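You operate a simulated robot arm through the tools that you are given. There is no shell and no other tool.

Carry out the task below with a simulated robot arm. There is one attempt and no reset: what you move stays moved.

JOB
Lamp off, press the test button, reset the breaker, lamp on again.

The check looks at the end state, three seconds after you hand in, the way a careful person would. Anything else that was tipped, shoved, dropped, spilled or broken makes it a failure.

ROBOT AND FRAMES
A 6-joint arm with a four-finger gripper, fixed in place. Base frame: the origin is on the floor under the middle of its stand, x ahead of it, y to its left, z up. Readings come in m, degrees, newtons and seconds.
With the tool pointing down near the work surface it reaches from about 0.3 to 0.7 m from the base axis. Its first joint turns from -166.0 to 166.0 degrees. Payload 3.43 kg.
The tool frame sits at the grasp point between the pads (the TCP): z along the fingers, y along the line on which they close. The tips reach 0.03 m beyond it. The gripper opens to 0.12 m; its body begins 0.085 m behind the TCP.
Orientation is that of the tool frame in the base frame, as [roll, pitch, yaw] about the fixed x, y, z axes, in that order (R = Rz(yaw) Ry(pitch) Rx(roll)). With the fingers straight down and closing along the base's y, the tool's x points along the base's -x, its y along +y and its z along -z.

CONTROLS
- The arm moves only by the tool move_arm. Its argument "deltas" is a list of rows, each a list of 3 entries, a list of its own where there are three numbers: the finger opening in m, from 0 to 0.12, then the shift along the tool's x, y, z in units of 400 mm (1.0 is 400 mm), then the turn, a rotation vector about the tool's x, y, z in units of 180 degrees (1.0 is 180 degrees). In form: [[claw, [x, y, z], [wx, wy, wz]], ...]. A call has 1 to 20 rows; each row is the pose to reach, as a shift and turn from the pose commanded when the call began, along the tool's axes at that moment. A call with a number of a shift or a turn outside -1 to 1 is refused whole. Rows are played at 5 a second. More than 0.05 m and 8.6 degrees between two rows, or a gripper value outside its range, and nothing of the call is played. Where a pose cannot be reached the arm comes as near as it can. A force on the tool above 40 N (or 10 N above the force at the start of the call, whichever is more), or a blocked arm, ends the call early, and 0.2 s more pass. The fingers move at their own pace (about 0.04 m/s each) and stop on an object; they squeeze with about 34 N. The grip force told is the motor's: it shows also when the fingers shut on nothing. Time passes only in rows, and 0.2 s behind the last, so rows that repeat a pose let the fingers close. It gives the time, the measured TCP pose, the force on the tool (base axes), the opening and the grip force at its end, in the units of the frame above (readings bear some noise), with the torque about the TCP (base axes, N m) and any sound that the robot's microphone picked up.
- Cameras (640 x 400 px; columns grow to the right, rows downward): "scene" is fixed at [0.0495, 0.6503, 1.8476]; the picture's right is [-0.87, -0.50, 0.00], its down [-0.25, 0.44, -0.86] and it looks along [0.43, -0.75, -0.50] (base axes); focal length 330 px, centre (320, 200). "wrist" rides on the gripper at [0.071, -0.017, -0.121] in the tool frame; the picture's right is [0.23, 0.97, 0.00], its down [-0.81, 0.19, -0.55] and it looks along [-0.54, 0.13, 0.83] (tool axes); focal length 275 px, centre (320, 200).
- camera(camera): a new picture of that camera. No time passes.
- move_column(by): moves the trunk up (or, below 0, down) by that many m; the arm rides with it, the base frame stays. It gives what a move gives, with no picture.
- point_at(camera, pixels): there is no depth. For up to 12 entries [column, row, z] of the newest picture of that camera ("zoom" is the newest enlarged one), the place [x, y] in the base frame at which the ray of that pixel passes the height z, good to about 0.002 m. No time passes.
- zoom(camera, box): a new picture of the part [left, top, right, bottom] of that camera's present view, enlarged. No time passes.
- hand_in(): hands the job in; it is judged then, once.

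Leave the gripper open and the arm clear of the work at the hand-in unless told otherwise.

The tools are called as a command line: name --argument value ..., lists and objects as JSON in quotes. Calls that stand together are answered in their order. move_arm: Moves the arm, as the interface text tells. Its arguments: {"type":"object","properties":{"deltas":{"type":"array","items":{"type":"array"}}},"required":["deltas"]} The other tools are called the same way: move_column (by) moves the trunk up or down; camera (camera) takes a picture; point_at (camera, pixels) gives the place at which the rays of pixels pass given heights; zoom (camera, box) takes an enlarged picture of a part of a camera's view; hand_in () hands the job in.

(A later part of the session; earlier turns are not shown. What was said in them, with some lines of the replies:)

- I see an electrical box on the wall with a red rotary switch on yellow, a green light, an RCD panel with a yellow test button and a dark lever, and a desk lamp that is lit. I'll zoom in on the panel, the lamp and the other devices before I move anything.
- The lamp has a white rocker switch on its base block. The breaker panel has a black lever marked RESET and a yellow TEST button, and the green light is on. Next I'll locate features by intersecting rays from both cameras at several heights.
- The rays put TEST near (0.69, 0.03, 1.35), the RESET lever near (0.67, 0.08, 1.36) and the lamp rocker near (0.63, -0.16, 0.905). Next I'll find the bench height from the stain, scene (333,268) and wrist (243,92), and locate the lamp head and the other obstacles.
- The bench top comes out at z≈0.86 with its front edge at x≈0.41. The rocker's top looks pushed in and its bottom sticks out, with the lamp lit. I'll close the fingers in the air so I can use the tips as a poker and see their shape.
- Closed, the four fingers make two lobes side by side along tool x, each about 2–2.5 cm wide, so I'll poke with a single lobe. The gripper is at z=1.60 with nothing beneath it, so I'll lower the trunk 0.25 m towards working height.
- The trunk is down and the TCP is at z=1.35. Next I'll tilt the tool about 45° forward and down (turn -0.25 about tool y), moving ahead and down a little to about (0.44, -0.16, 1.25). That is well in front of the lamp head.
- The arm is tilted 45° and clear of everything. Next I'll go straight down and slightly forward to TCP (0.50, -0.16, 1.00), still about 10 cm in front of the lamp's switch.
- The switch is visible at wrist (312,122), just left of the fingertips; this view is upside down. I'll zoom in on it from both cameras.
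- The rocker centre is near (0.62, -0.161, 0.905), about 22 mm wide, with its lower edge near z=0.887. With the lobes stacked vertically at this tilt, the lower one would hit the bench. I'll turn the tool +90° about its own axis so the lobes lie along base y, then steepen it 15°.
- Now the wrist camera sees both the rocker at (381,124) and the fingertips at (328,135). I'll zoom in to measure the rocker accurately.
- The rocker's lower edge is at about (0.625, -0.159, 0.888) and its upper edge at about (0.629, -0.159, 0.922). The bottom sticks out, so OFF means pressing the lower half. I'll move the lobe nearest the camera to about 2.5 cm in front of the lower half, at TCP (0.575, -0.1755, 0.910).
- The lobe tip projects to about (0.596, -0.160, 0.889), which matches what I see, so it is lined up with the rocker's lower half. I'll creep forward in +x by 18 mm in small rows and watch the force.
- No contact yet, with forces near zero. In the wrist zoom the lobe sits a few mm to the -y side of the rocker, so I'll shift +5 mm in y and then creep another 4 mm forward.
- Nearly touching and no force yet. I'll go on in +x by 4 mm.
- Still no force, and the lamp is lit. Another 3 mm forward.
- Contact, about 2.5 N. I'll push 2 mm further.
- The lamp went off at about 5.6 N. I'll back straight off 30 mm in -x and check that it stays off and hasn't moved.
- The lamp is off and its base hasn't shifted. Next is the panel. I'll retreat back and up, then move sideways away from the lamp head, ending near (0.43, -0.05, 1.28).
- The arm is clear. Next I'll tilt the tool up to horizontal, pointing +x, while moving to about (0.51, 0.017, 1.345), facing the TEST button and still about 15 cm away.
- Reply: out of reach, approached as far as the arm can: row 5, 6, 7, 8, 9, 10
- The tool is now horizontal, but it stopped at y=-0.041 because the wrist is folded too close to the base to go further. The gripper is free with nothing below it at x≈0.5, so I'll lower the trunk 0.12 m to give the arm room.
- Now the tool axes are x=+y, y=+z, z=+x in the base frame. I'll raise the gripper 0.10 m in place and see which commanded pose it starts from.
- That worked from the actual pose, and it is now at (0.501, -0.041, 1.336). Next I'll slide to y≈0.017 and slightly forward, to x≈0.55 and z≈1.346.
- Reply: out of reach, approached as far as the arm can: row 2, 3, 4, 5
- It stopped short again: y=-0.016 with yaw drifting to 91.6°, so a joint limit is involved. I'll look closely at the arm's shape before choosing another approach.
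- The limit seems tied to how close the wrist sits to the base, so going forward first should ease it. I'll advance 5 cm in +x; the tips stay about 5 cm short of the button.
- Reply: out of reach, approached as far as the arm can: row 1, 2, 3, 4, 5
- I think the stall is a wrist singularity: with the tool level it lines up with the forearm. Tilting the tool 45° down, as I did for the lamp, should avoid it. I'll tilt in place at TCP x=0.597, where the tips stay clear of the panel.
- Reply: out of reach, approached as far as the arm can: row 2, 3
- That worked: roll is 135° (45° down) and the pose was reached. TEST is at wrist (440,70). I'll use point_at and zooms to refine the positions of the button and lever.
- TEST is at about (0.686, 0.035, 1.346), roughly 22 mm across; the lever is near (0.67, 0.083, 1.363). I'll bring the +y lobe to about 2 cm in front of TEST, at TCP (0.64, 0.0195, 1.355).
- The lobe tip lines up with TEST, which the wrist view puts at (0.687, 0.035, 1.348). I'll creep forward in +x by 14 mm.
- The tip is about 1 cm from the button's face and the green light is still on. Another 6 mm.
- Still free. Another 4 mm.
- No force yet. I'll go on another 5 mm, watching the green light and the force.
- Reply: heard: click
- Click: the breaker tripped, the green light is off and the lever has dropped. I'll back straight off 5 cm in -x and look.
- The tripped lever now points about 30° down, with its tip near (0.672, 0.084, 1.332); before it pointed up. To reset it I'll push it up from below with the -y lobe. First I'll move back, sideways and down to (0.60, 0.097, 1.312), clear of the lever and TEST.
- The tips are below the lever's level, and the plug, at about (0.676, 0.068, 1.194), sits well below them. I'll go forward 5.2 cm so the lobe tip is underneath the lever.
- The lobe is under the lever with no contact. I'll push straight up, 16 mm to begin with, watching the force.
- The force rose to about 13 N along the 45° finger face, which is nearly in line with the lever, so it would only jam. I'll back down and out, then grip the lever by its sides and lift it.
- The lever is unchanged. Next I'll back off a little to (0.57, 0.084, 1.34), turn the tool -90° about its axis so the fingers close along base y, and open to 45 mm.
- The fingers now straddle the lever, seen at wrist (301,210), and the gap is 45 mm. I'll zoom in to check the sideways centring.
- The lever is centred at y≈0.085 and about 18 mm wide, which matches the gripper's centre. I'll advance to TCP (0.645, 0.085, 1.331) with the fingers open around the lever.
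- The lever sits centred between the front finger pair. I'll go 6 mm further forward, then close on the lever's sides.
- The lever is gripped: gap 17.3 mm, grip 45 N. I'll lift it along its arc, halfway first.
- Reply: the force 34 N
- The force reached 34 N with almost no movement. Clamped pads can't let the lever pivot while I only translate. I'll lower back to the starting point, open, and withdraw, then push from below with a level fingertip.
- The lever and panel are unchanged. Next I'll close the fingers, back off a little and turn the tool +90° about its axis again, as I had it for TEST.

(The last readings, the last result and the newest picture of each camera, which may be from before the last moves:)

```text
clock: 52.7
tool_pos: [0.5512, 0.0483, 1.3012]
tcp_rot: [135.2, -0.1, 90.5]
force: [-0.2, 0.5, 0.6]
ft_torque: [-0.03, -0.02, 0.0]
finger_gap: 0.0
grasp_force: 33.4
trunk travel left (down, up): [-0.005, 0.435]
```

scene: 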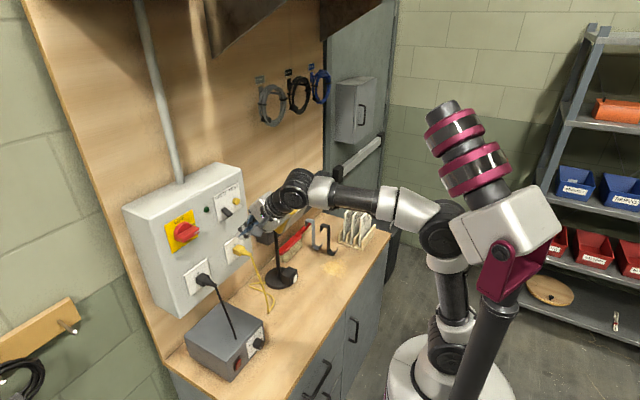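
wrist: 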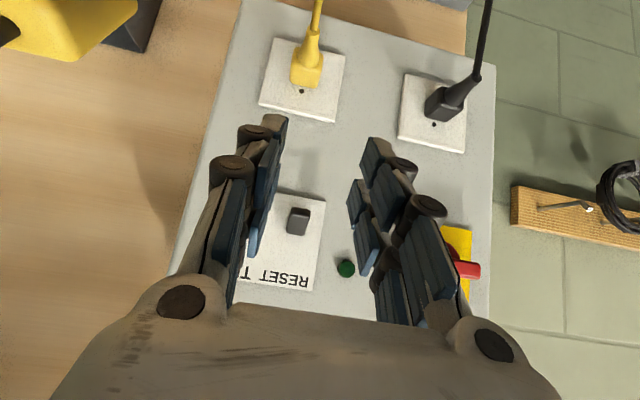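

Now I'll swing the tool +35° about the vertical so it points forward and left, still 45° down, while shifting to (0.59, 0.03, 1.30).

move_arm --deltas '[[0, [-0.009, 0.0141, 0.0141], [0, 0.0275, -0.0275]], [0, [-0.018, 0.0283, 0.0283], [0, 0.055, -0.055]], [0, [-0.027, 0.0424, 0.0424], [0, 0.0825, -0.0825]], [0, [-0.036, 0.0566, 0.0566], [0, 0.11, -0.11]], [0, [-0.045, 0.0707, 0.0707], [0, 0.1375, -0.1375]], [0, [-0.045, 0.0707, 0.0707], [0, 0.1375, -0.1375]]]'

camera --camera "scene"

```text
clock: 54.1
tool_pos: [0.5918, 0.0305, 1.302]
tcp_rot: [135.0, -0.1, 125.6]
force: [-0.7, 0.0, 0.2]
ft_torque: [0.05, -0.01, 0.04]
finger_gap: 0.0
grasp_force: 33.4
trunk travel left (down, up): [-0.005, 0.435]
```

```text
taken
```

scene: 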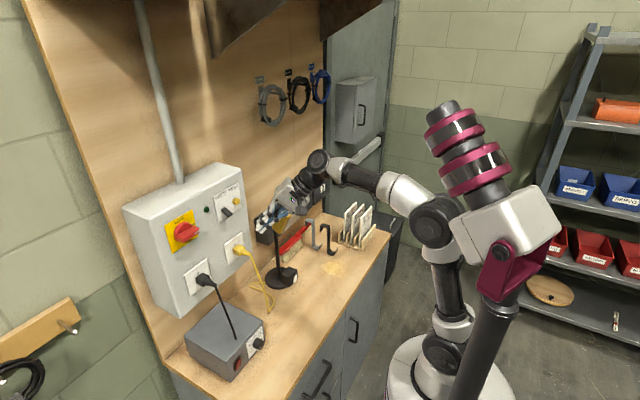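

Reached; yaw is 125.6°. Now I'll tilt the tool up 45° to level, keeping the TCP in place.

move_arm --deltas '[[0, [0, 0, 0], [-0.0417, 0, 0]], [0, [0, 0, 0], [-0.0833, 0, 0]], [0, [0, 0, 0], [-0.125, 0, 0]], [0, [0, 0, 0], [-0.1667, 0, 0]], [0, [0, 0, 0], [-0.2083, 0, 0]], [0, [0, 0, 0], [-0.25, 0, 0]], [0, [0, 0, 0], [-0.25, 0, 0]]]'

camera --camera "scene"

camera --camera "wrist"

```text
clock: 55.7
tool_pos: [0.5918, 0.0313, 1.3006]
tcp_rot: [90.1, 0.0, 125.5]
force: [-0.4, -0.2, 0.7]
ft_torque: [0.01, -0.04, 0.02]
finger_gap: 0.0001
grasp_force: 33.2
trunk travel left (down, up): [-0.005, 0.435]
```

```text
taken
```

scene: 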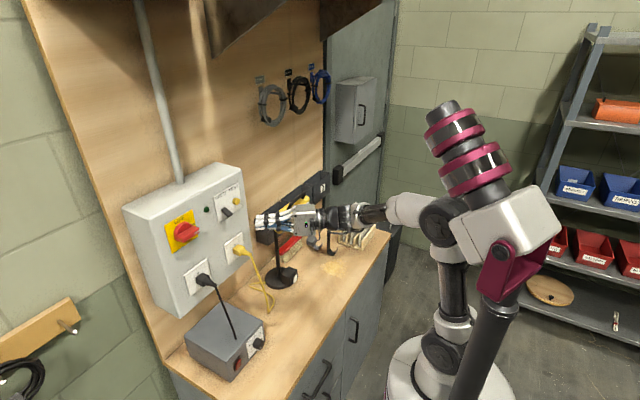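

```text
taken
```

wrist: 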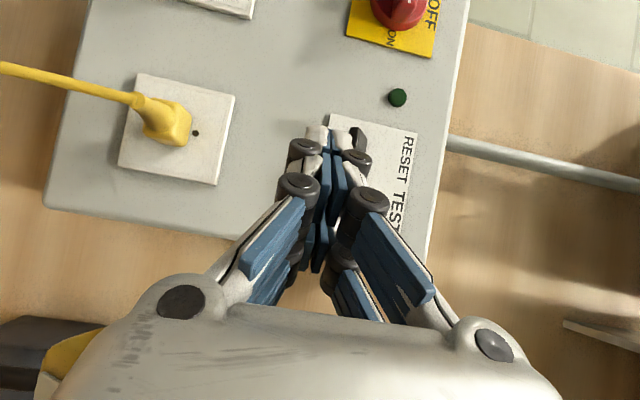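

The level pose is reached, with no singularity thanks to the yaw. I'll lower 12 mm and then slide along the tool axis to about (0.649, 0.081, 1.288), which puts the right lobe's tip under the lever.

move_arm --deltas '[[0, [0, -0.0315, 0], [0, 0, 0]], [0, [0.0038, -0.0315, 0.0378], [0, 0, 0]], [0, [0.0076, -0.0315, 0.0756], [0, 0, 0]], [0, [0.0114, -0.0315, 0.1134], [0, 0, 0]], [0, [0.0152, -0.0315, 0.1512], [0, 0, 0]], [0, [0.0171, -0.0315, 0.17], [0, 0, 0]], [0, [0.0171, -0.0315, 0.17], [0, 0, 0]]]'

camera --camera "wrist"

zoom --camera "scene" --box '[190, 170, 290, 250]'

zoom --camera "wrist" --box '[280, 80, 440, 200]'

```text
clock: 57.3
tool_pos: [0.6432, 0.0759, 1.2879]
tcp_rot: [90.2, -0.1, 125.5]
force: [-0.4, -0.2, 0.6]
ft_torque: [-0.01, 0.0, 0.03]
finger_gap: 0.0002
grasp_force: 33.2
trunk travel left (down, up): [-0.005, 0.435]
```

```text
taken
```

wrist: 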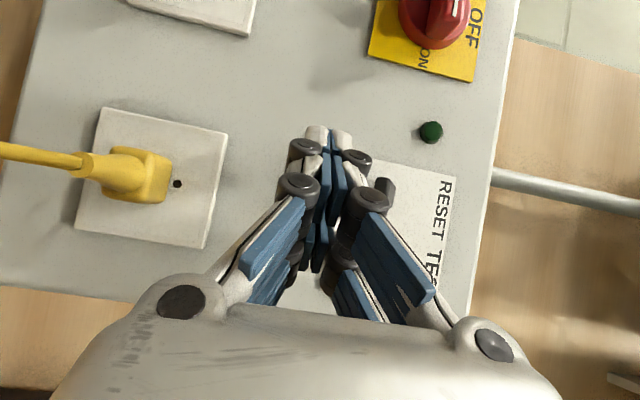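

```text
5.00 times, centred on (240, 210) of scene
```

zoom: 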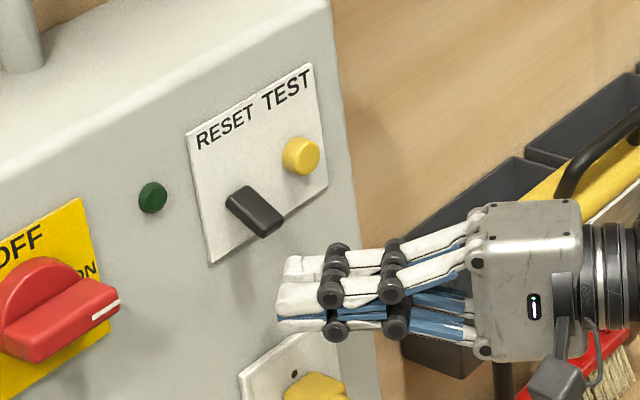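

```text
3.33 times, centred on (360, 140) of wrist
```

zoom: 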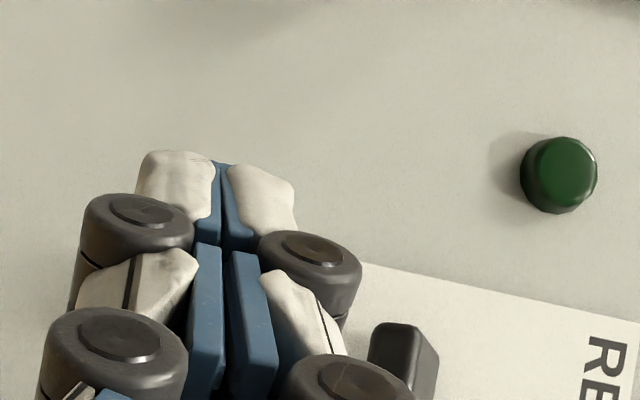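

The right lobe is below and just short of the lever tip. I'll go 7 mm further along the tool, then up 14 mm in small steps.

move_arm --deltas '[[0, [0, 0, 0.0175], [0, 0, 0]], [0, [0, 0.01, 0.0175], [0, 0, 0]], [0, [0, 0.02, 0.0175], [0, 0, 0]], [0, [0, 0.03, 0.0175], [0, 0, 0]], [0, [0, 0.035, 0.0175], [0, 0, 0]]]'

zoom --camera "scene" --box '[190, 170, 290, 250]'

zoom --camera "wrist" --box '[280, 80, 440, 200]'

```text
clock: 58.5
tool_pos: [0.6478, 0.0795, 1.3019]
tcp_rot: [90.1, 0.0, 125.6]
force: [-0.4, 0.3, 1.0]
ft_torque: [0.0, -0.02, -0.05]
finger_gap: 0.0
grasp_force: 33.9
trunk travel left (down, up): [-0.005, 0.435]
```

```text
5.00 times, centred on (240, 210) of scene
```

zoom: 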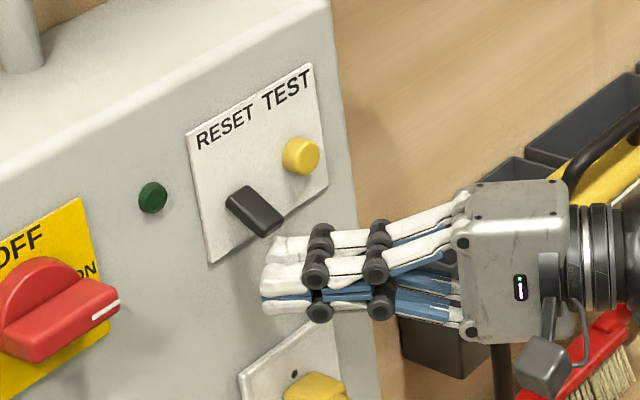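

```text
3.33 times, centred on (360, 140) of wrist
```

zoom: 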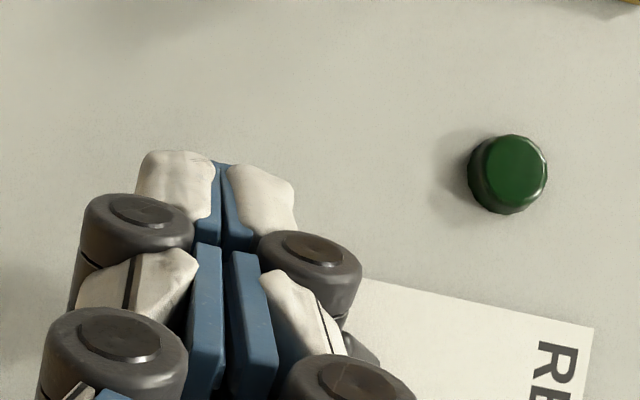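

The right lobe is just below the lever tip, no contact yet. I'll push up 10 mm in 2.5 mm rows.

move_arm --deltas '[[0, [0, 0.0063, 0], [0, 0, 0]], [0, [0, 0.0125, 0], [0, 0, 0]], [0, [0, 0.0188, 0], [0, 0, 0]], [0, [0, 0.025, 0], [0, 0, 0]]]'

zoom --camera "scene" --box '[190, 170, 290, 250]'

```text
clock: 59.5
tool_pos: [0.648, 0.08, 1.3112]
tcp_rot: [90.2, -0.1, 125.5]
force: [-2.6, -0.1, -1.9]
ft_torque: [0.01, 0.0, 0.0]
finger_gap: 0.0001
grasp_force: 33.7
trunk travel left (down, up): [-0.005, 0.435]
```

```text
5.00 times, centred on (240, 210) of scene
```

zoom: 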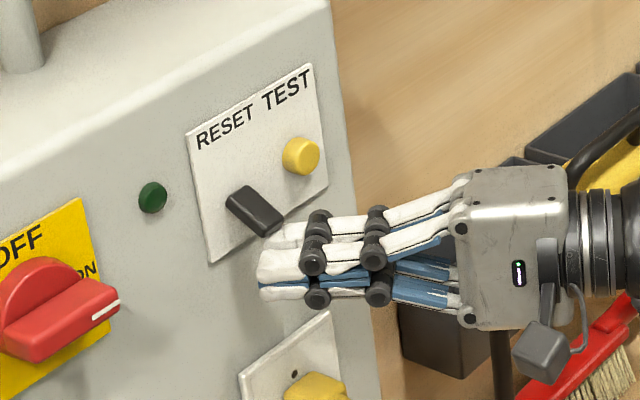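

Light contact now, about 3 N. I'll keep going up in 2.5 mm steps.

move_arm --deltas '[[0, [0, 0.0063, 0], [0, 0, 0]], [0, [0, 0.0125, 0], [0, 0, 0]]]'

zoom --camera "scene" --box '[190, 170, 290, 250]'

zoom --camera "wrist" --box '[280, 80, 440, 200]'

```text
clock: 60.1
tool_pos: [0.6451, 0.0817, 1.3173]
tcp_rot: [90.1, 0.0, 125.7]
force: [-26.4, -0.6, -14.1]
ft_torque: [0.07, 0.01, -0.14]
finger_gap: 0.0
grasp_force: 33.3
trunk travel left (down, up): [-0.005, 0.435]
```

```text
5.00 times, centred on (240, 210) of scene
```

zoom: 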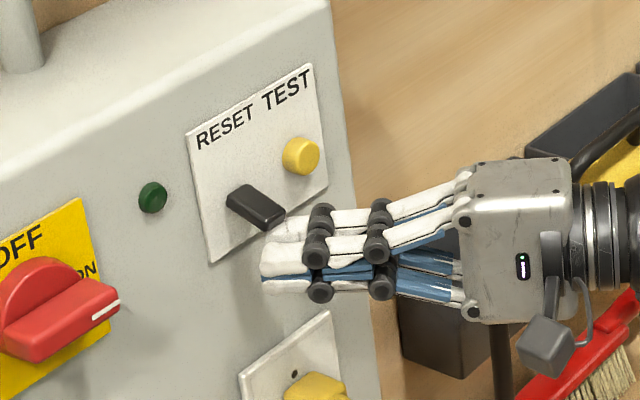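

```text
3.33 times, centred on (360, 140) of wrist
```

zoom: 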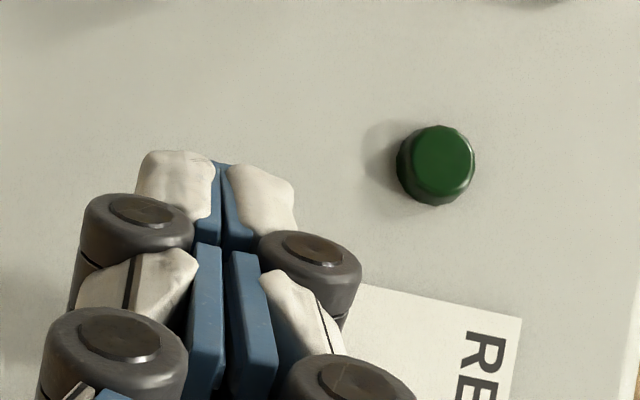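

The force points along the lever: the tapered fingertip is pressing the lever's end face, not its underside. I'll lower 20 mm, go about 12 mm deeper towards the panel (its face is at x≈0.708), then push up again.

move_arm --deltas '[[0, [0, -0.025, 0], [0, 0, 0]], [0, [0, -0.05, 0], [0, 0, 0]], [0, [-0.0056, -0.05, 0.0144], [0, 0, 0]], [0, [-0.0113, -0.05, 0.0288], [0, 0, 0]], [0, [-0.0113, -0.05, 0.0288], [0, 0, 0]]]'

zoom --camera "scene" --box '[190, 170, 290, 250]'

zoom --camera "wrist" --box '[280, 80, 440, 200]'

```text
clock: 61.3
tool_pos: [0.6604, 0.0832, 1.2977]
tcp_rot: [90.2, 0.0, 125.5]
force: [-0.6, -0.5, -0.6]
ft_torque: [0.01, 0.01, 0.02]
finger_gap: 0.0002
grasp_force: 33.5
trunk travel left (down, up): [-0.005, 0.435]
```

```text
5.00 times, centred on (240, 210) of scene
```

zoom: 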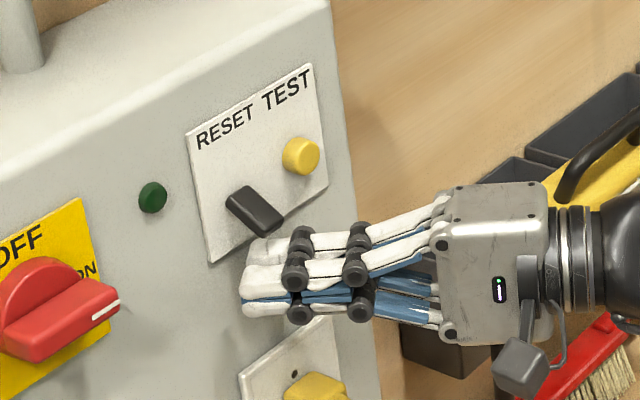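

```text
3.33 times, centred on (360, 140) of wrist
```

zoom: 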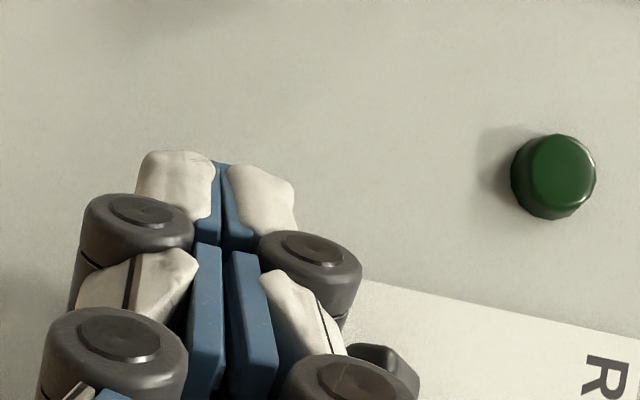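

Now the lobe is well under the lever with no contact. I'll push up 12 mm.

move_arm --deltas '[[0, [0, 0.0075, 0], [0, 0, 0]], [0, [0, 0.015, 0], [0, 0, 0]], [0, [0, 0.0225, 0], [0, 0, 0]], [0, [0, 0.03, 0], [0, 0, 0]]]'

zoom --camera "scene" --box '[190, 170, 290, 250]'

```text
clock: 62.3
tool_pos: [0.6611, 0.084, 1.3098]
tcp_rot: [90.3, -0.1, 125.4]
force: [-0.6, -0.4, -0.8]
ft_torque: [0.01, 0.0, 0.0]
finger_gap: 0.0
grasp_force: 33.3
trunk travel left (down, up): [-0.005, 0.435]
```

```text
5.00 times, centred on (240, 210) of scene
```

zoom: 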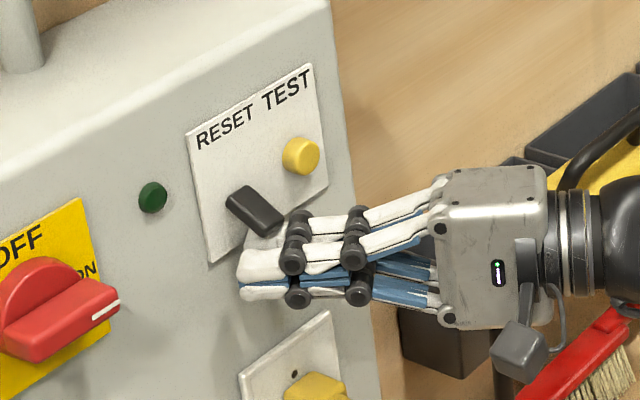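

No contact yet and it's now right under the lever. I'll go up another 8 mm.

move_arm --deltas '[[0, [0, 0.005, 0], [0, 0, 0]], [0, [0, 0.01, 0], [0, 0, 0]], [0, [0, 0.015, 0], [0, 0, 0]], [0, [0, 0.02, 0], [0, 0, 0]]]'

zoom --camera "scene" --box '[190, 170, 290, 250]'

```text
clock: 63.3
tool_pos: [0.6596, 0.0828, 1.318]
tcp_rot: [90.2, -0.2, 125.5]
force: [-0.6, -1.1, -1.9]
ft_torque: [0.0, 0.01, 0.0]
finger_gap: 0.0
grasp_force: 33.8
trunk travel left (down, up): [-0.005, 0.435]
```

```text
5.00 times, centred on (240, 210) of scene
```

zoom: 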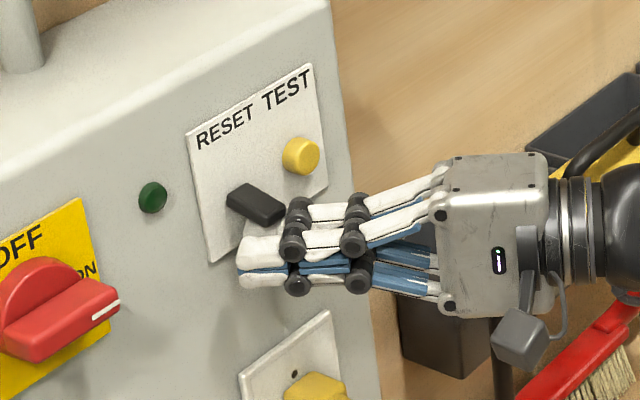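

The lever is rotating up with very little force. I'll continue up 12 mm.

move_arm --deltas '[[0, [0, 0.0075, 0], [0, 0, 0]], [0, [0, 0.015, 0], [0, 0, 0]], [0, [0, 0.0225, 0], [0, 0, 0]], [0, [0, 0.03, 0], [0, 0, 0]]]'

zoom --camera "scene" --box '[190, 170, 290, 250]'

```text
clock: 64.3
tool_pos: [0.6604, 0.084, 1.3286]
tcp_rot: [90.1, 0.0, 125.5]
force: [0.2, -0.6, -0.5]
ft_torque: [-0.01, -0.05, 0.02]
finger_gap: 0.0
grasp_force: 33.7
trunk travel left (down, up): [-0.005, 0.435]
```

```text
5.00 times, centred on (240, 210) of scene
```

zoom: 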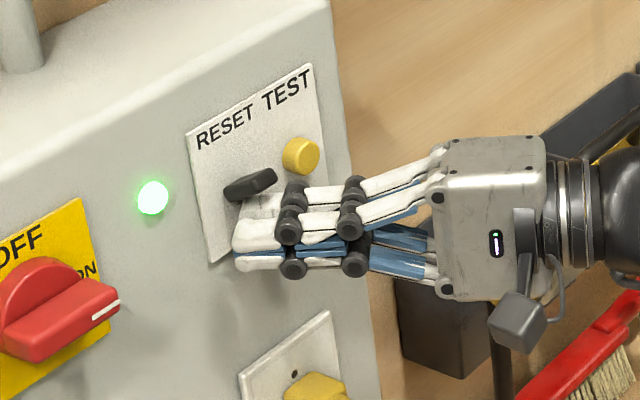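

The lever snapped up and the green light is on: the breaker is reset. I'll lower 15 mm and withdraw straight back along the tool.

move_arm --deltas '[[0, [0, -0.019, 0], [0, 0, 0]], [0, [0, -0.0375, 0], [0, 0, 0]], [0, [0, -0.0375, -0.05], [0, 0, 0]], [0, [0, -0.0375, -0.1], [0, 0, 0]], [0, [0, -0.0375, -0.15], [0, 0, 0]], [0, [0, -0.0375, -0.18], [0, 0, 0]], [0, [0, -0.0375, -0.18], [0, 0, 0]]]'

camera --camera "scene"

zoom --camera "scene" --box '[200, 170, 280, 220]'

zoom --camera "scene" --box '[250, 190, 330, 290]'

```text
clock: 65.9
tool_pos: [0.6021, 0.0418, 1.3124]
tcp_rot: [90.1, -0.1, 125.6]
force: [-0.6, 1.0, 0.0]
ft_torque: [0.01, 0.02, 0.0]
finger_gap: 0.0
grasp_force: 33.5
trunk travel left (down, up): [-0.005, 0.435]
```

```text
taken
```

scene: 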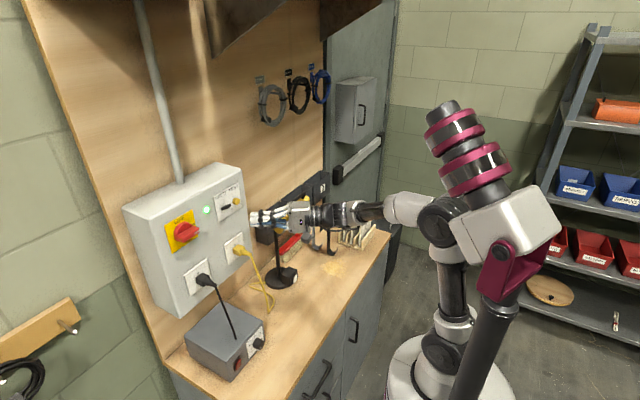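

```text
8.00 times, centred on (240, 195) of scene
```

zoom: 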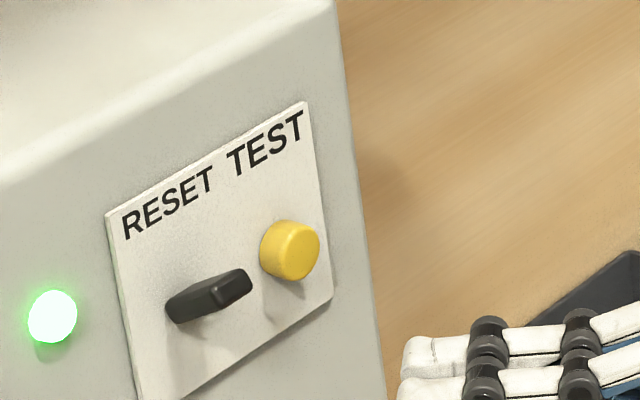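

```text
4.00 times, centred on (290, 240) of scene
```

zoom: 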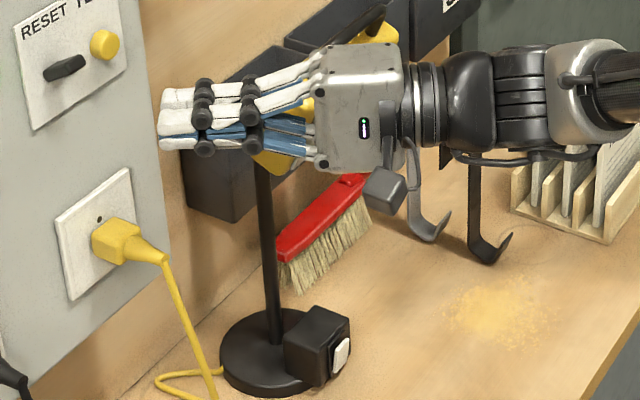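

The panel is back as it was: lever up, green light on, TEST out, and the lamp still off. Now back to the lamp. First I'll retreat and tilt the tool down 60° to the orientation I used there.

move_arm --deltas '[[0, [0.0069, 0, -0.0258], [0.0417, 0, 0]], [0, [0.0138, 0, -0.0515], [0.0833, 0, 0]], [0, [0.0206, 0, -0.0773], [0.125, 0, 0]], [0, [0.0275, 0, -0.103], [0.1667, 0, 0]], [0, [0.0344, 0, -0.1288], [0.2083, 0, 0]], [0, [0.0413, 0, -0.1545], [0.25, 0, 0]], [0, [0.0481, 0, -0.1803], [0.2917, 0, 0]], [0, [0.055, 0, -0.206], [0.3333, 0, 0]], [0, [0.055, 0, -0.206], [0.3333, 0, 0]]]'

```text
clock: 67.9
tool_pos: [0.5216, 0.0109, 1.3145]
tcp_rot: [150.2, -0.1, 125.5]
force: [0.8, 1.6, 0.3]
ft_torque: [-0.01, -0.01, -0.02]
finger_gap: 0.0
grasp_force: 34.1
trunk travel left (down, up): [-0.005, 0.435]
```

Reached. Next I'll swing the yaw back by 35.5° to face straight ahead, while retreating to about (0.45, -0.06, 1.28).

move_arm --deltas '[[0, [-0.0082, -0.0498, -0.0114], [0, -0.0197, 0.0342]], [0, [-0.0164, -0.0996, -0.0228], [0, -0.0394, 0.0683]], [0, [-0.0246, -0.1494, -0.0342], [0, -0.0592, 0.1025]], [0, [-0.0328, -0.1992, -0.0456], [0, -0.0789, 0.1366]], [0, [-0.041, -0.249, -0.057], [0, -0.0986, 0.1708]], [0, [-0.041, -0.249, -0.057], [0, -0.0986, 0.1708]]]'

camera --camera "scene"

```text
clock: 69.3
tool_pos: [0.4507, -0.0568, 1.2818]
tcp_rot: [150.1, 0.0, 89.9]
force: [-0.5, -0.8, 0.1]
ft_torque: [0.0, -0.06, 0.0]
finger_gap: 0.0
grasp_force: 33.3
trunk travel left (down, up): [-0.005, 0.435]
```

```text
taken
```

scene: 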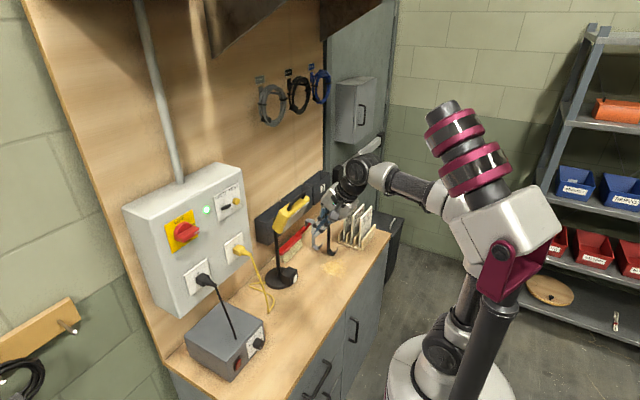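

The arm is facing forward and clear. I'll go down to (0.445, -0.17, 1.05), then in to (0.565, -0.170, 0.931), in front of the upper half of the rocker.

move_arm --deltas '[[0, [-0.0404, -0.0433, 0.0707], [0, 0, 0]], [0, [-0.0807, -0.0866, 0.1414], [0, 0, 0]], [0, [-0.1211, -0.1299, 0.2121], [0, 0, 0]], [0, [-0.1614, -0.1731, 0.2827], [0, 0, 0]], [0, [-0.2018, -0.2164, 0.3534], [0, 0, 0]], [0, [-0.2421, -0.2597, 0.4241], [0, 0, 0]], [0, [-0.2825, -0.303, 0.4948], [0, 0, 0]], [0, [-0.2829, -0.2804, 0.5766], [0, 0, 0]], [0, [-0.2832, -0.2577, 0.6584], [0, 0, 0]], [0, [-0.2836, -0.2351, 0.7401], [0, 0, 0]], [0, [-0.2839, -0.2124, 0.8219], [0, 0, 0]], [0, [-0.2843, -0.1898, 0.9037], [0, 0, 0]], [0, [-0.2843, -0.1898, 0.9037], [0, 0, 0]]]'

camera --camera "wrist"

zoom --camera "wrist" --box '[290, 80, 450, 200]'

zoom --camera "scene" --box '[260, 240, 340, 290]'

```text
clock: 72.1
tool_pos: [0.5642, -0.1687, 0.9337]
tcp_rot: [150.1, 0.0, 90.0]
force: [-1.1, 0.4, -0.3]
ft_torque: [0.0, -0.02, -0.02]
finger_gap: 0.0001
grasp_force: 33.3
trunk travel left (down, up): [-0.005, 0.435]
```

```text
taken
```

wrist: 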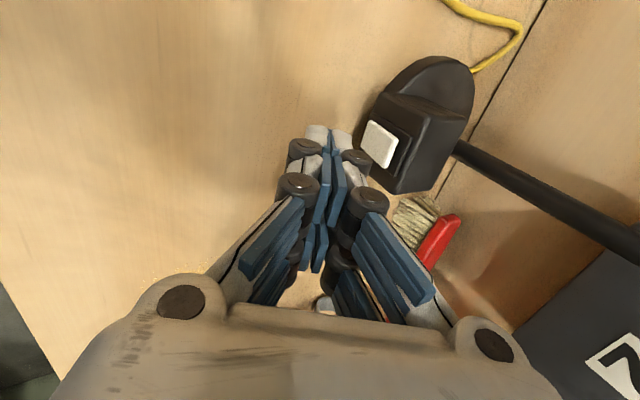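

```text
3.33 times, centred on (370, 140) of wrist
```

zoom: 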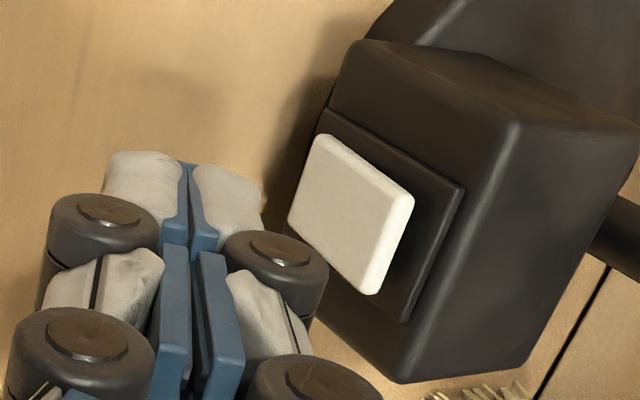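

```text
8.00 times, centred on (300, 265) of scene
```

zoom: 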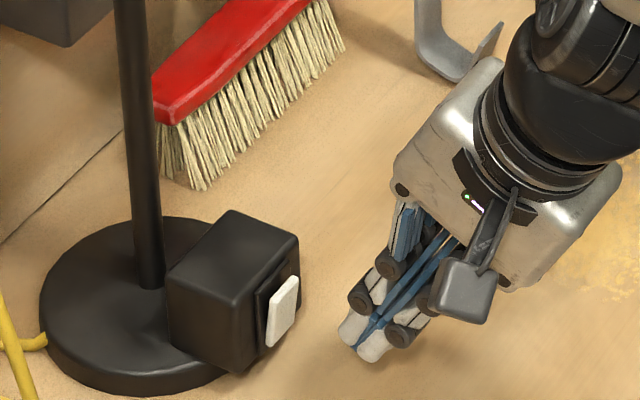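

The rocker's top now sticks out, near (0.621, -0.158, 0.921). I'll creep forward 24 mm toward its upper half.

move_arm --deltas '[[0, [0, 0.013, 0.0075], [0, 0, 0]], [0, [0, 0.026, 0.015], [0, 0, 0]], [0, [0, 0.039, 0.0225], [0, 0, 0]], [0, [0, 0.052, 0.03], [0, 0, 0]], [0, [0, 0.052, 0.03], [0, 0, 0]]]'

zoom --camera "wrist" --box '[290, 80, 450, 200]'

zoom --camera "scene" --box '[260, 240, 340, 290]'

```text
clock: 73.3
tool_pos: [0.59, -0.1708, 0.9339]
tcp_rot: [150.1, 0.0, 90.1]
force: [0.3, -0.2, 0.0]
ft_torque: [-0.01, 0.01, 0.01]
finger_gap: 0.0
grasp_force: 33.4
trunk travel left (down, up): [-0.005, 0.435]
```

```text
3.33 times, centred on (370, 140) of wrist
```

zoom: 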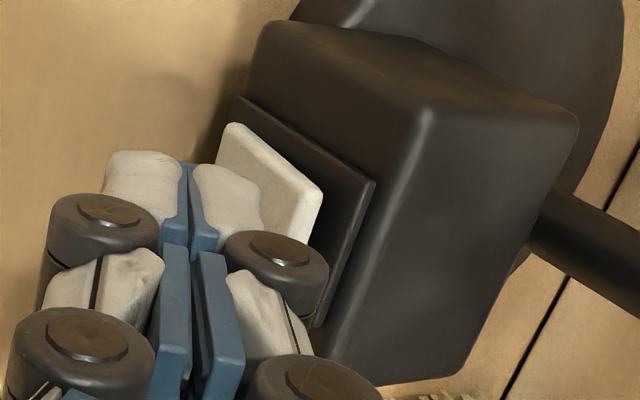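

```text
8.00 times, centred on (300, 265) of scene
```

zoom: 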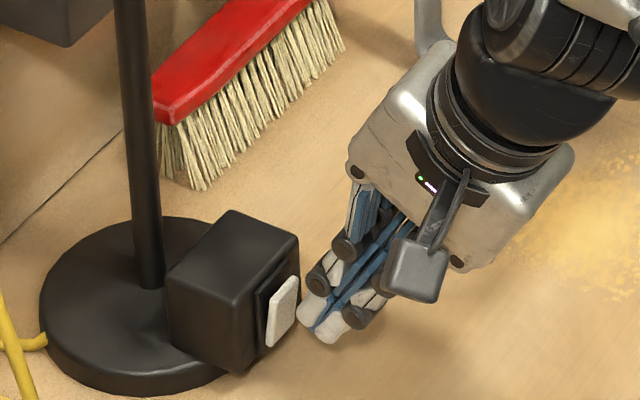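

About 1 cm to go. Another 6 mm forward.

move_arm --deltas '[[0, [0, 0.0043, 0.0025], [0, 0, 0]], [0, [0, 0.0087, 0.005], [0, 0, 0]], [0, [0, 0.013, 0.0075], [0, 0, 0]]]'

zoom --camera "scene" --box '[250, 190, 330, 290]'

zoom --camera "wrist" --box '[290, 80, 450, 200]'

```text
clock: 74.1
tool_pos: [0.5968, -0.1717, 0.9341]
tcp_rot: [150.1, 0.0, 90.1]
force: [0.4, 0.8, -0.8]
ft_torque: [0.02, 0.0, 0.03]
finger_gap: 0.0
grasp_force: 33.5
trunk travel left (down, up): [-0.005, 0.435]
```

```text
4.00 times, centred on (290, 240) of scene
```

zoom: 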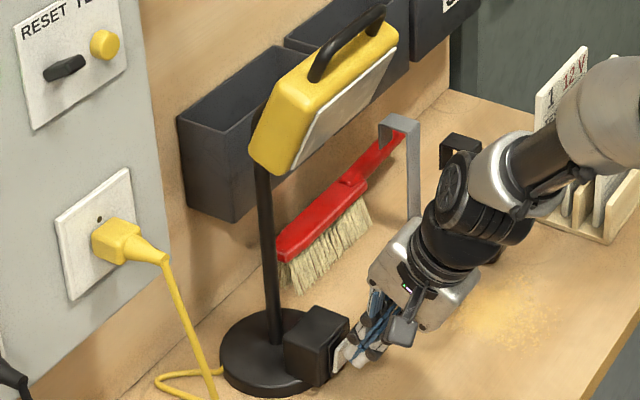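

```text
3.33 times, centred on (370, 140) of wrist
```

zoom: 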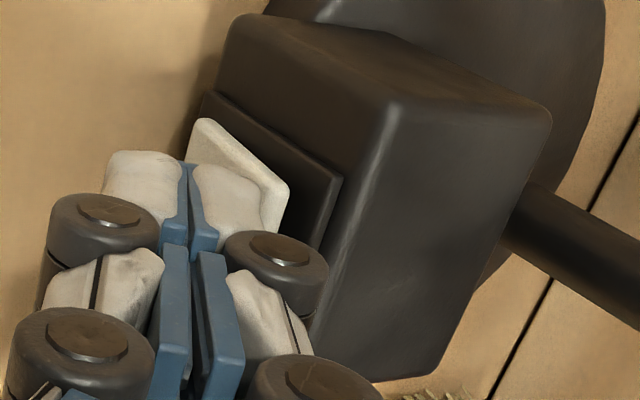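

Almost touching. 3 mm more.

move_arm --deltas '[[0, [0, 0.0032, 0.0019], [0, 0, 0]], [0, [0, 0.0065, 0.0038], [0, 0, 0]]]'

zoom --camera "scene" --box '[250, 190, 330, 290]'

```text
clock: 74.7
tool_pos: [0.6004, -0.1716, 0.9351]
tcp_rot: [150.2, 0.1, 90.0]
force: [0.3, 0.5, -0.6]
ft_torque: [0.02, 0.03, 0.04]
finger_gap: 0.0
grasp_force: 33.8
trunk travel left (down, up): [-0.005, 0.435]
```

```text
4.00 times, centred on (290, 240) of scene
```

zoom: 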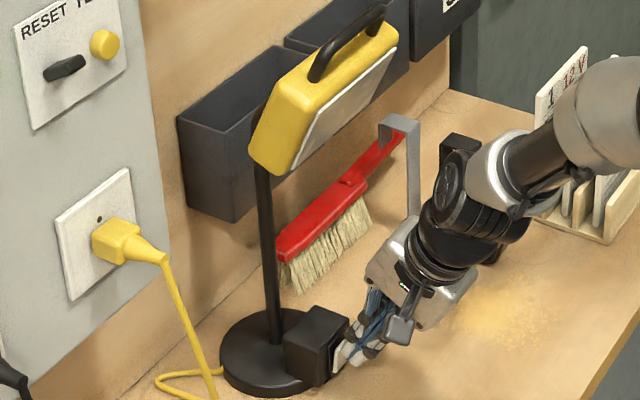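

Still free. I'll lower 2 mm for a better bite on the upper half and go 2 mm forward.

move_arm --deltas '[[0, [0, -0.0025, 0.0043], [0, 0, 0]], [0, [0, 0.0018, 0.0068], [0, 0, 0]]]'

zoom --camera "scene" --box '[250, 190, 330, 290]'

zoom --camera "wrist" --box '[290, 80, 450, 200]'

```text
clock: 75.3
tool_pos: [0.6012, -0.1713, 0.9306]
tcp_rot: [150.1, 0.0, 89.9]
force: [0.7, -0.3, -0.4]
ft_torque: [-0.01, -0.02, 0.03]
finger_gap: 0.0
grasp_force: 33.2
trunk travel left (down, up): [-0.005, 0.435]
```

```text
4.00 times, centred on (290, 240) of scene
```

zoom: 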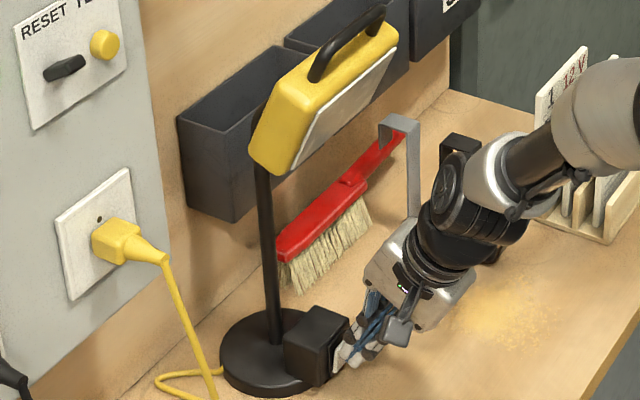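

```text
3.33 times, centred on (370, 140) of wrist
```

zoom: 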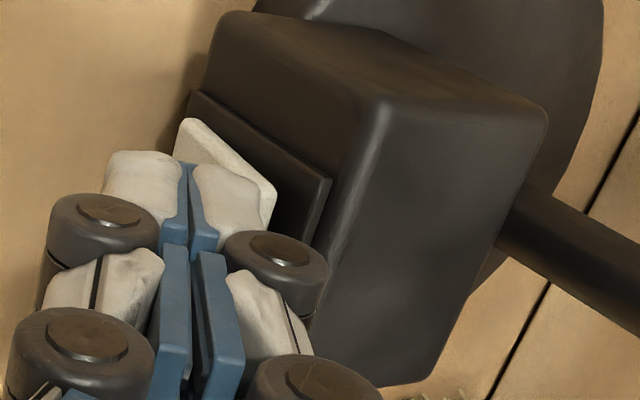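

2 mm more forward.

move_arm --deltas '[[0, [0, 0.0022, 0.0012], [0, 0, 0]], [0, [0, 0.0043, 0.0025], [0, 0, 0]]]'

zoom --camera "scene" --box '[250, 190, 330, 290]'

```text
clock: 75.9
tool_pos: [0.6022, -0.1711, 0.9316]
tcp_rot: [150.2, 0.0, 90.0]
force: [-0.9, 0.5, -0.3]
ft_torque: [0.02, 0.03, 0.02]
finger_gap: 0.0
grasp_force: 33.6
trunk travel left (down, up): [-0.005, 0.435]
```

```text
4.00 times, centred on (290, 240) of scene
```

zoom: 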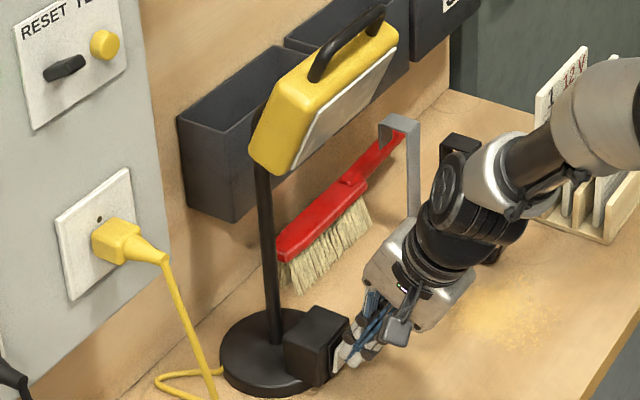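

Contact is just starting, about 1 N. Another 2 mm.

move_arm --deltas '[[0, [0, 0.0022, 0.0012], [0, 0, 0]], [0, [0, 0.0043, 0.0025], [0, 0, 0]]]'

zoom --camera "scene" --box '[250, 190, 330, 290]'

```text
clock: 76.5
tool_pos: [0.6052, -0.1714, 0.9309]
tcp_rot: [150.1, 0.0, 90.1]
force: [-0.8, 0.3, -1.3]
ft_torque: [-0.01, -0.03, 0.01]
finger_gap: 0.0
grasp_force: 33.4
trunk travel left (down, up): [-0.005, 0.435]
```

```text
4.00 times, centred on (290, 240) of scene
```

zoom: 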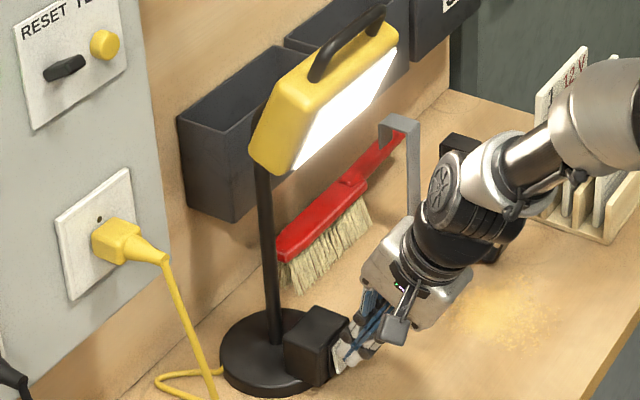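

The lamp is on again with very little force. I'll back straight off 4 cm in -x.

move_arm --deltas '[[0, [0, -0.0108, -0.0063], [0, 0, 0]], [0, [0, -0.0325, -0.0188], [0, 0, 0]], [0, [0, -0.0595, -0.0344], [0, 0, 0]], [0, [0, -0.0866, -0.05], [0, 0, 0]], [0, [0, -0.0866, -0.05], [0, 0, 0]]]'

camera --camera "scene"

zoom --camera "scene" --box '[260, 240, 340, 290]'

zoom --camera "wrist" --box '[290, 60, 450, 180]'

```text
clock: 77.7
tool_pos: [0.5649, -0.1717, 0.9303]
tcp_rot: [150.1, 0.1, 90.1]
force: [-0.4, -0.3, 0.0]
ft_torque: [-0.03, -0.02, 0.01]
finger_gap: 0.0
grasp_force: 33.4
trunk travel left (down, up): [-0.005, 0.435]
```

```text
taken
```

scene: 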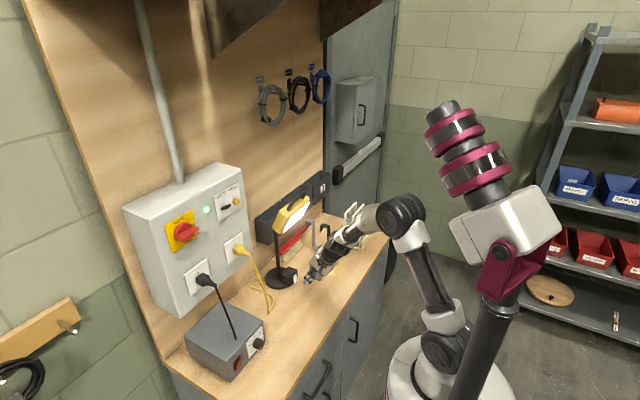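

```text
8.00 times, centred on (300, 265) of scene
```

zoom: 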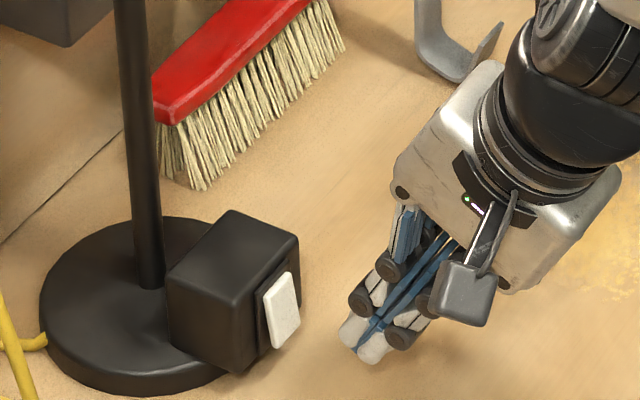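

```text
3.33 times, centred on (370, 120) of wrist
```

zoom: 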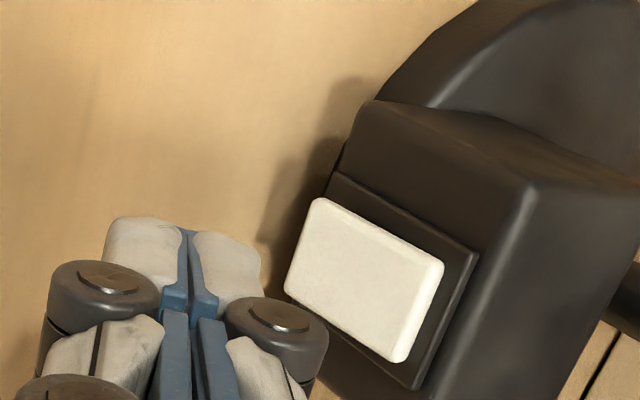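

The lamp is lit, its base hasn't moved, and the rocker's top is pressed in. I'll retreat back and up to about (0.425, -0.17, 1.23), clear of the bench, and then open the gripper.

move_arm --deltas '[[0, [0, -0.0516, -0.0731], [0, 0, 0]], [0, [0, -0.1033, -0.1463], [0, 0, 0]], [0, [0, -0.1549, -0.2194], [0, 0, 0]], [0, [0, -0.2065, -0.2925], [0, 0, 0]], [0, [0, -0.1601, -0.3812], [0, 0, 0]], [0, [0, -0.1137, -0.4698], [0, 0, 0]], [0, [0, -0.0673, -0.5585], [0, 0, 0]], [0, [0, -0.0208, -0.6472], [0, 0, 0]], [0, [0, 0.0256, -0.7358], [0, 0, 0]], [0, [0, 0.072, -0.8245], [0, 0, 0]], [0.12, [0, 0.072, -0.8245], [0, 0, 0]], [0.12, [0, 0.072, -0.8245], [0, 0, 0]], [0.12, [0, 0.072, -0.8245], [0, 0, 0]], [0.12, [0, 0.072, -0.8245], [0, 0, 0]], [0.12, [0, 0.072, -0.8245], [0, 0, 0]], [0.12, [0, 0.072, -0.8245], [0, 0, 0]], [0.12, [0, 0.072, -0.8245], [0, 0, 0]], [0.12, [0, 0.072, -0.8245], [0, 0, 0]], [0.12, [0, 0.072, -0.8245], [0, 0, 0]]]'

camera --camera "scene"

zoom --camera "scene" --box '[190, 170, 350, 300]'

zoom --camera "scene" --box '[200, 170, 280, 220]'

```text
clock: 81.7
tool_pos: [0.4239, -0.1741, 1.2299]
tcp_rot: [150.1, 0.1, 90.0]
force: [-0.4, -0.1, 1.0]
ft_torque: [0.02, 0.01, -0.01]
finger_gap: 0.1198
grasp_force: 0.1
trunk travel left (down, up): [-0.005, 0.435]
```

```text
taken
```

scene: 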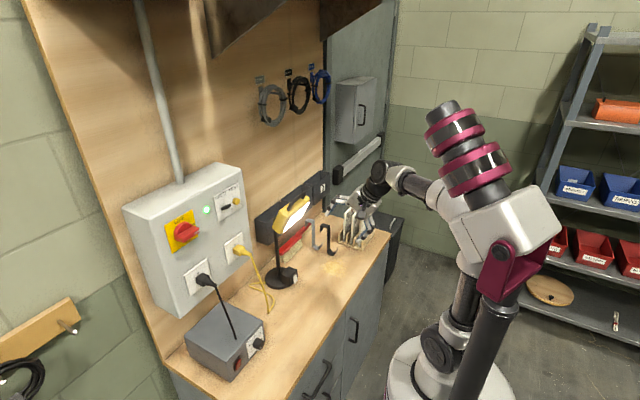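

```text
3.08 times, centred on (270, 235) of scene
```

zoom: 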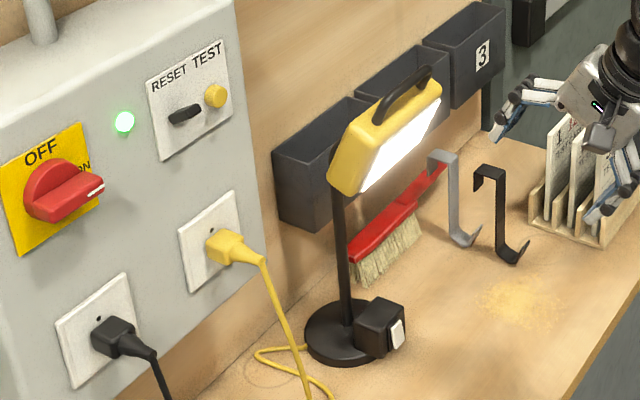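

```text
8.00 times, centred on (240, 195) of scene
```

zoom: 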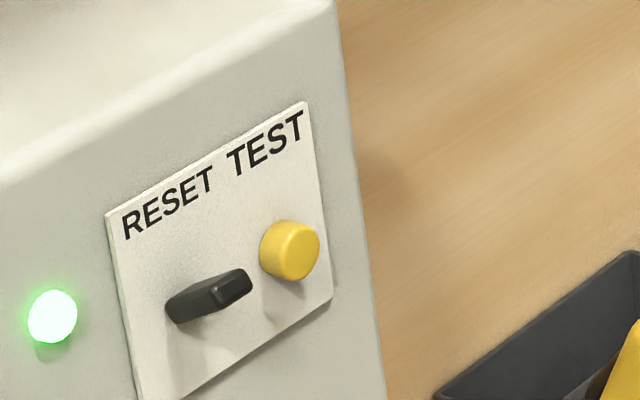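

The lamp is on, the green light is on, the lever is up, TEST is out, the gripper is open and the arm is clear. One last check that the power-supply box and the other items on the bench look as they did at the start.

zoom --camera "scene" --box '[170, 250, 330, 390]'

zoom --camera "scene" --box '[240, 180, 340, 300]'

```text
2.86 times, centred on (250, 320) of scene
```

zoom: 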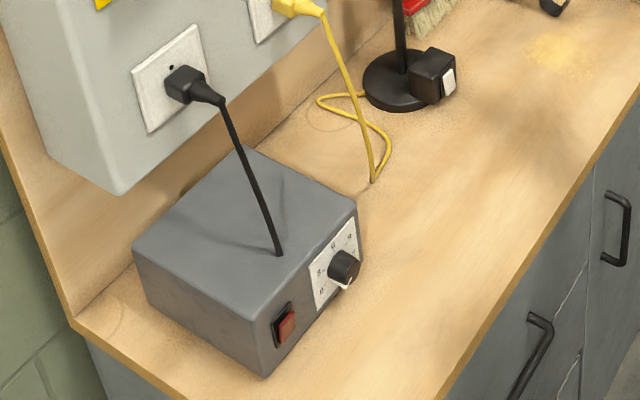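

```text
3.33 times, centred on (290, 240) of scene
```

zoom: 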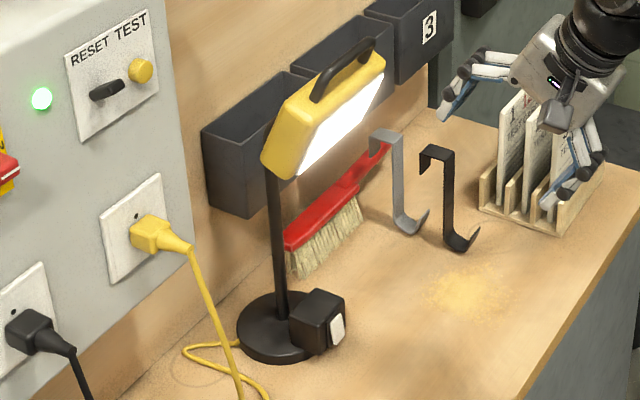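

Everything else matches the start: the power-supply box, hooks, brush, cards and cables have not moved. I'm handing in.

hand_in

```text
The job is handed in.
```

The job is done and handed in: the lamp went off, TEST tripped the breaker, I reset it, and the lamp is back on. I don't have the check's verdict.

- **Lamp off:** I pressed the lower half of the lamp's rocker. The lamp went dark and stayed off until the last step.
- **Test button:** I pressed TEST. There was a click, the breaker lever dropped and the green light went out.
- **Breaker reset:** The lever took several tries, as pushing from below at an angle and gripping it both failed. Pushing up with a level fingertip snapped it back, and the green light came on. The failed tries put up to about 34 N on the lever, and it looks unchanged.
- **Lamp on:** I pressed the upper half of the rocker and the lamp lit again.

In the last pictures the lamp's base and everything else on the bench are where they started. The gripper is open and the arm is clear of the work.
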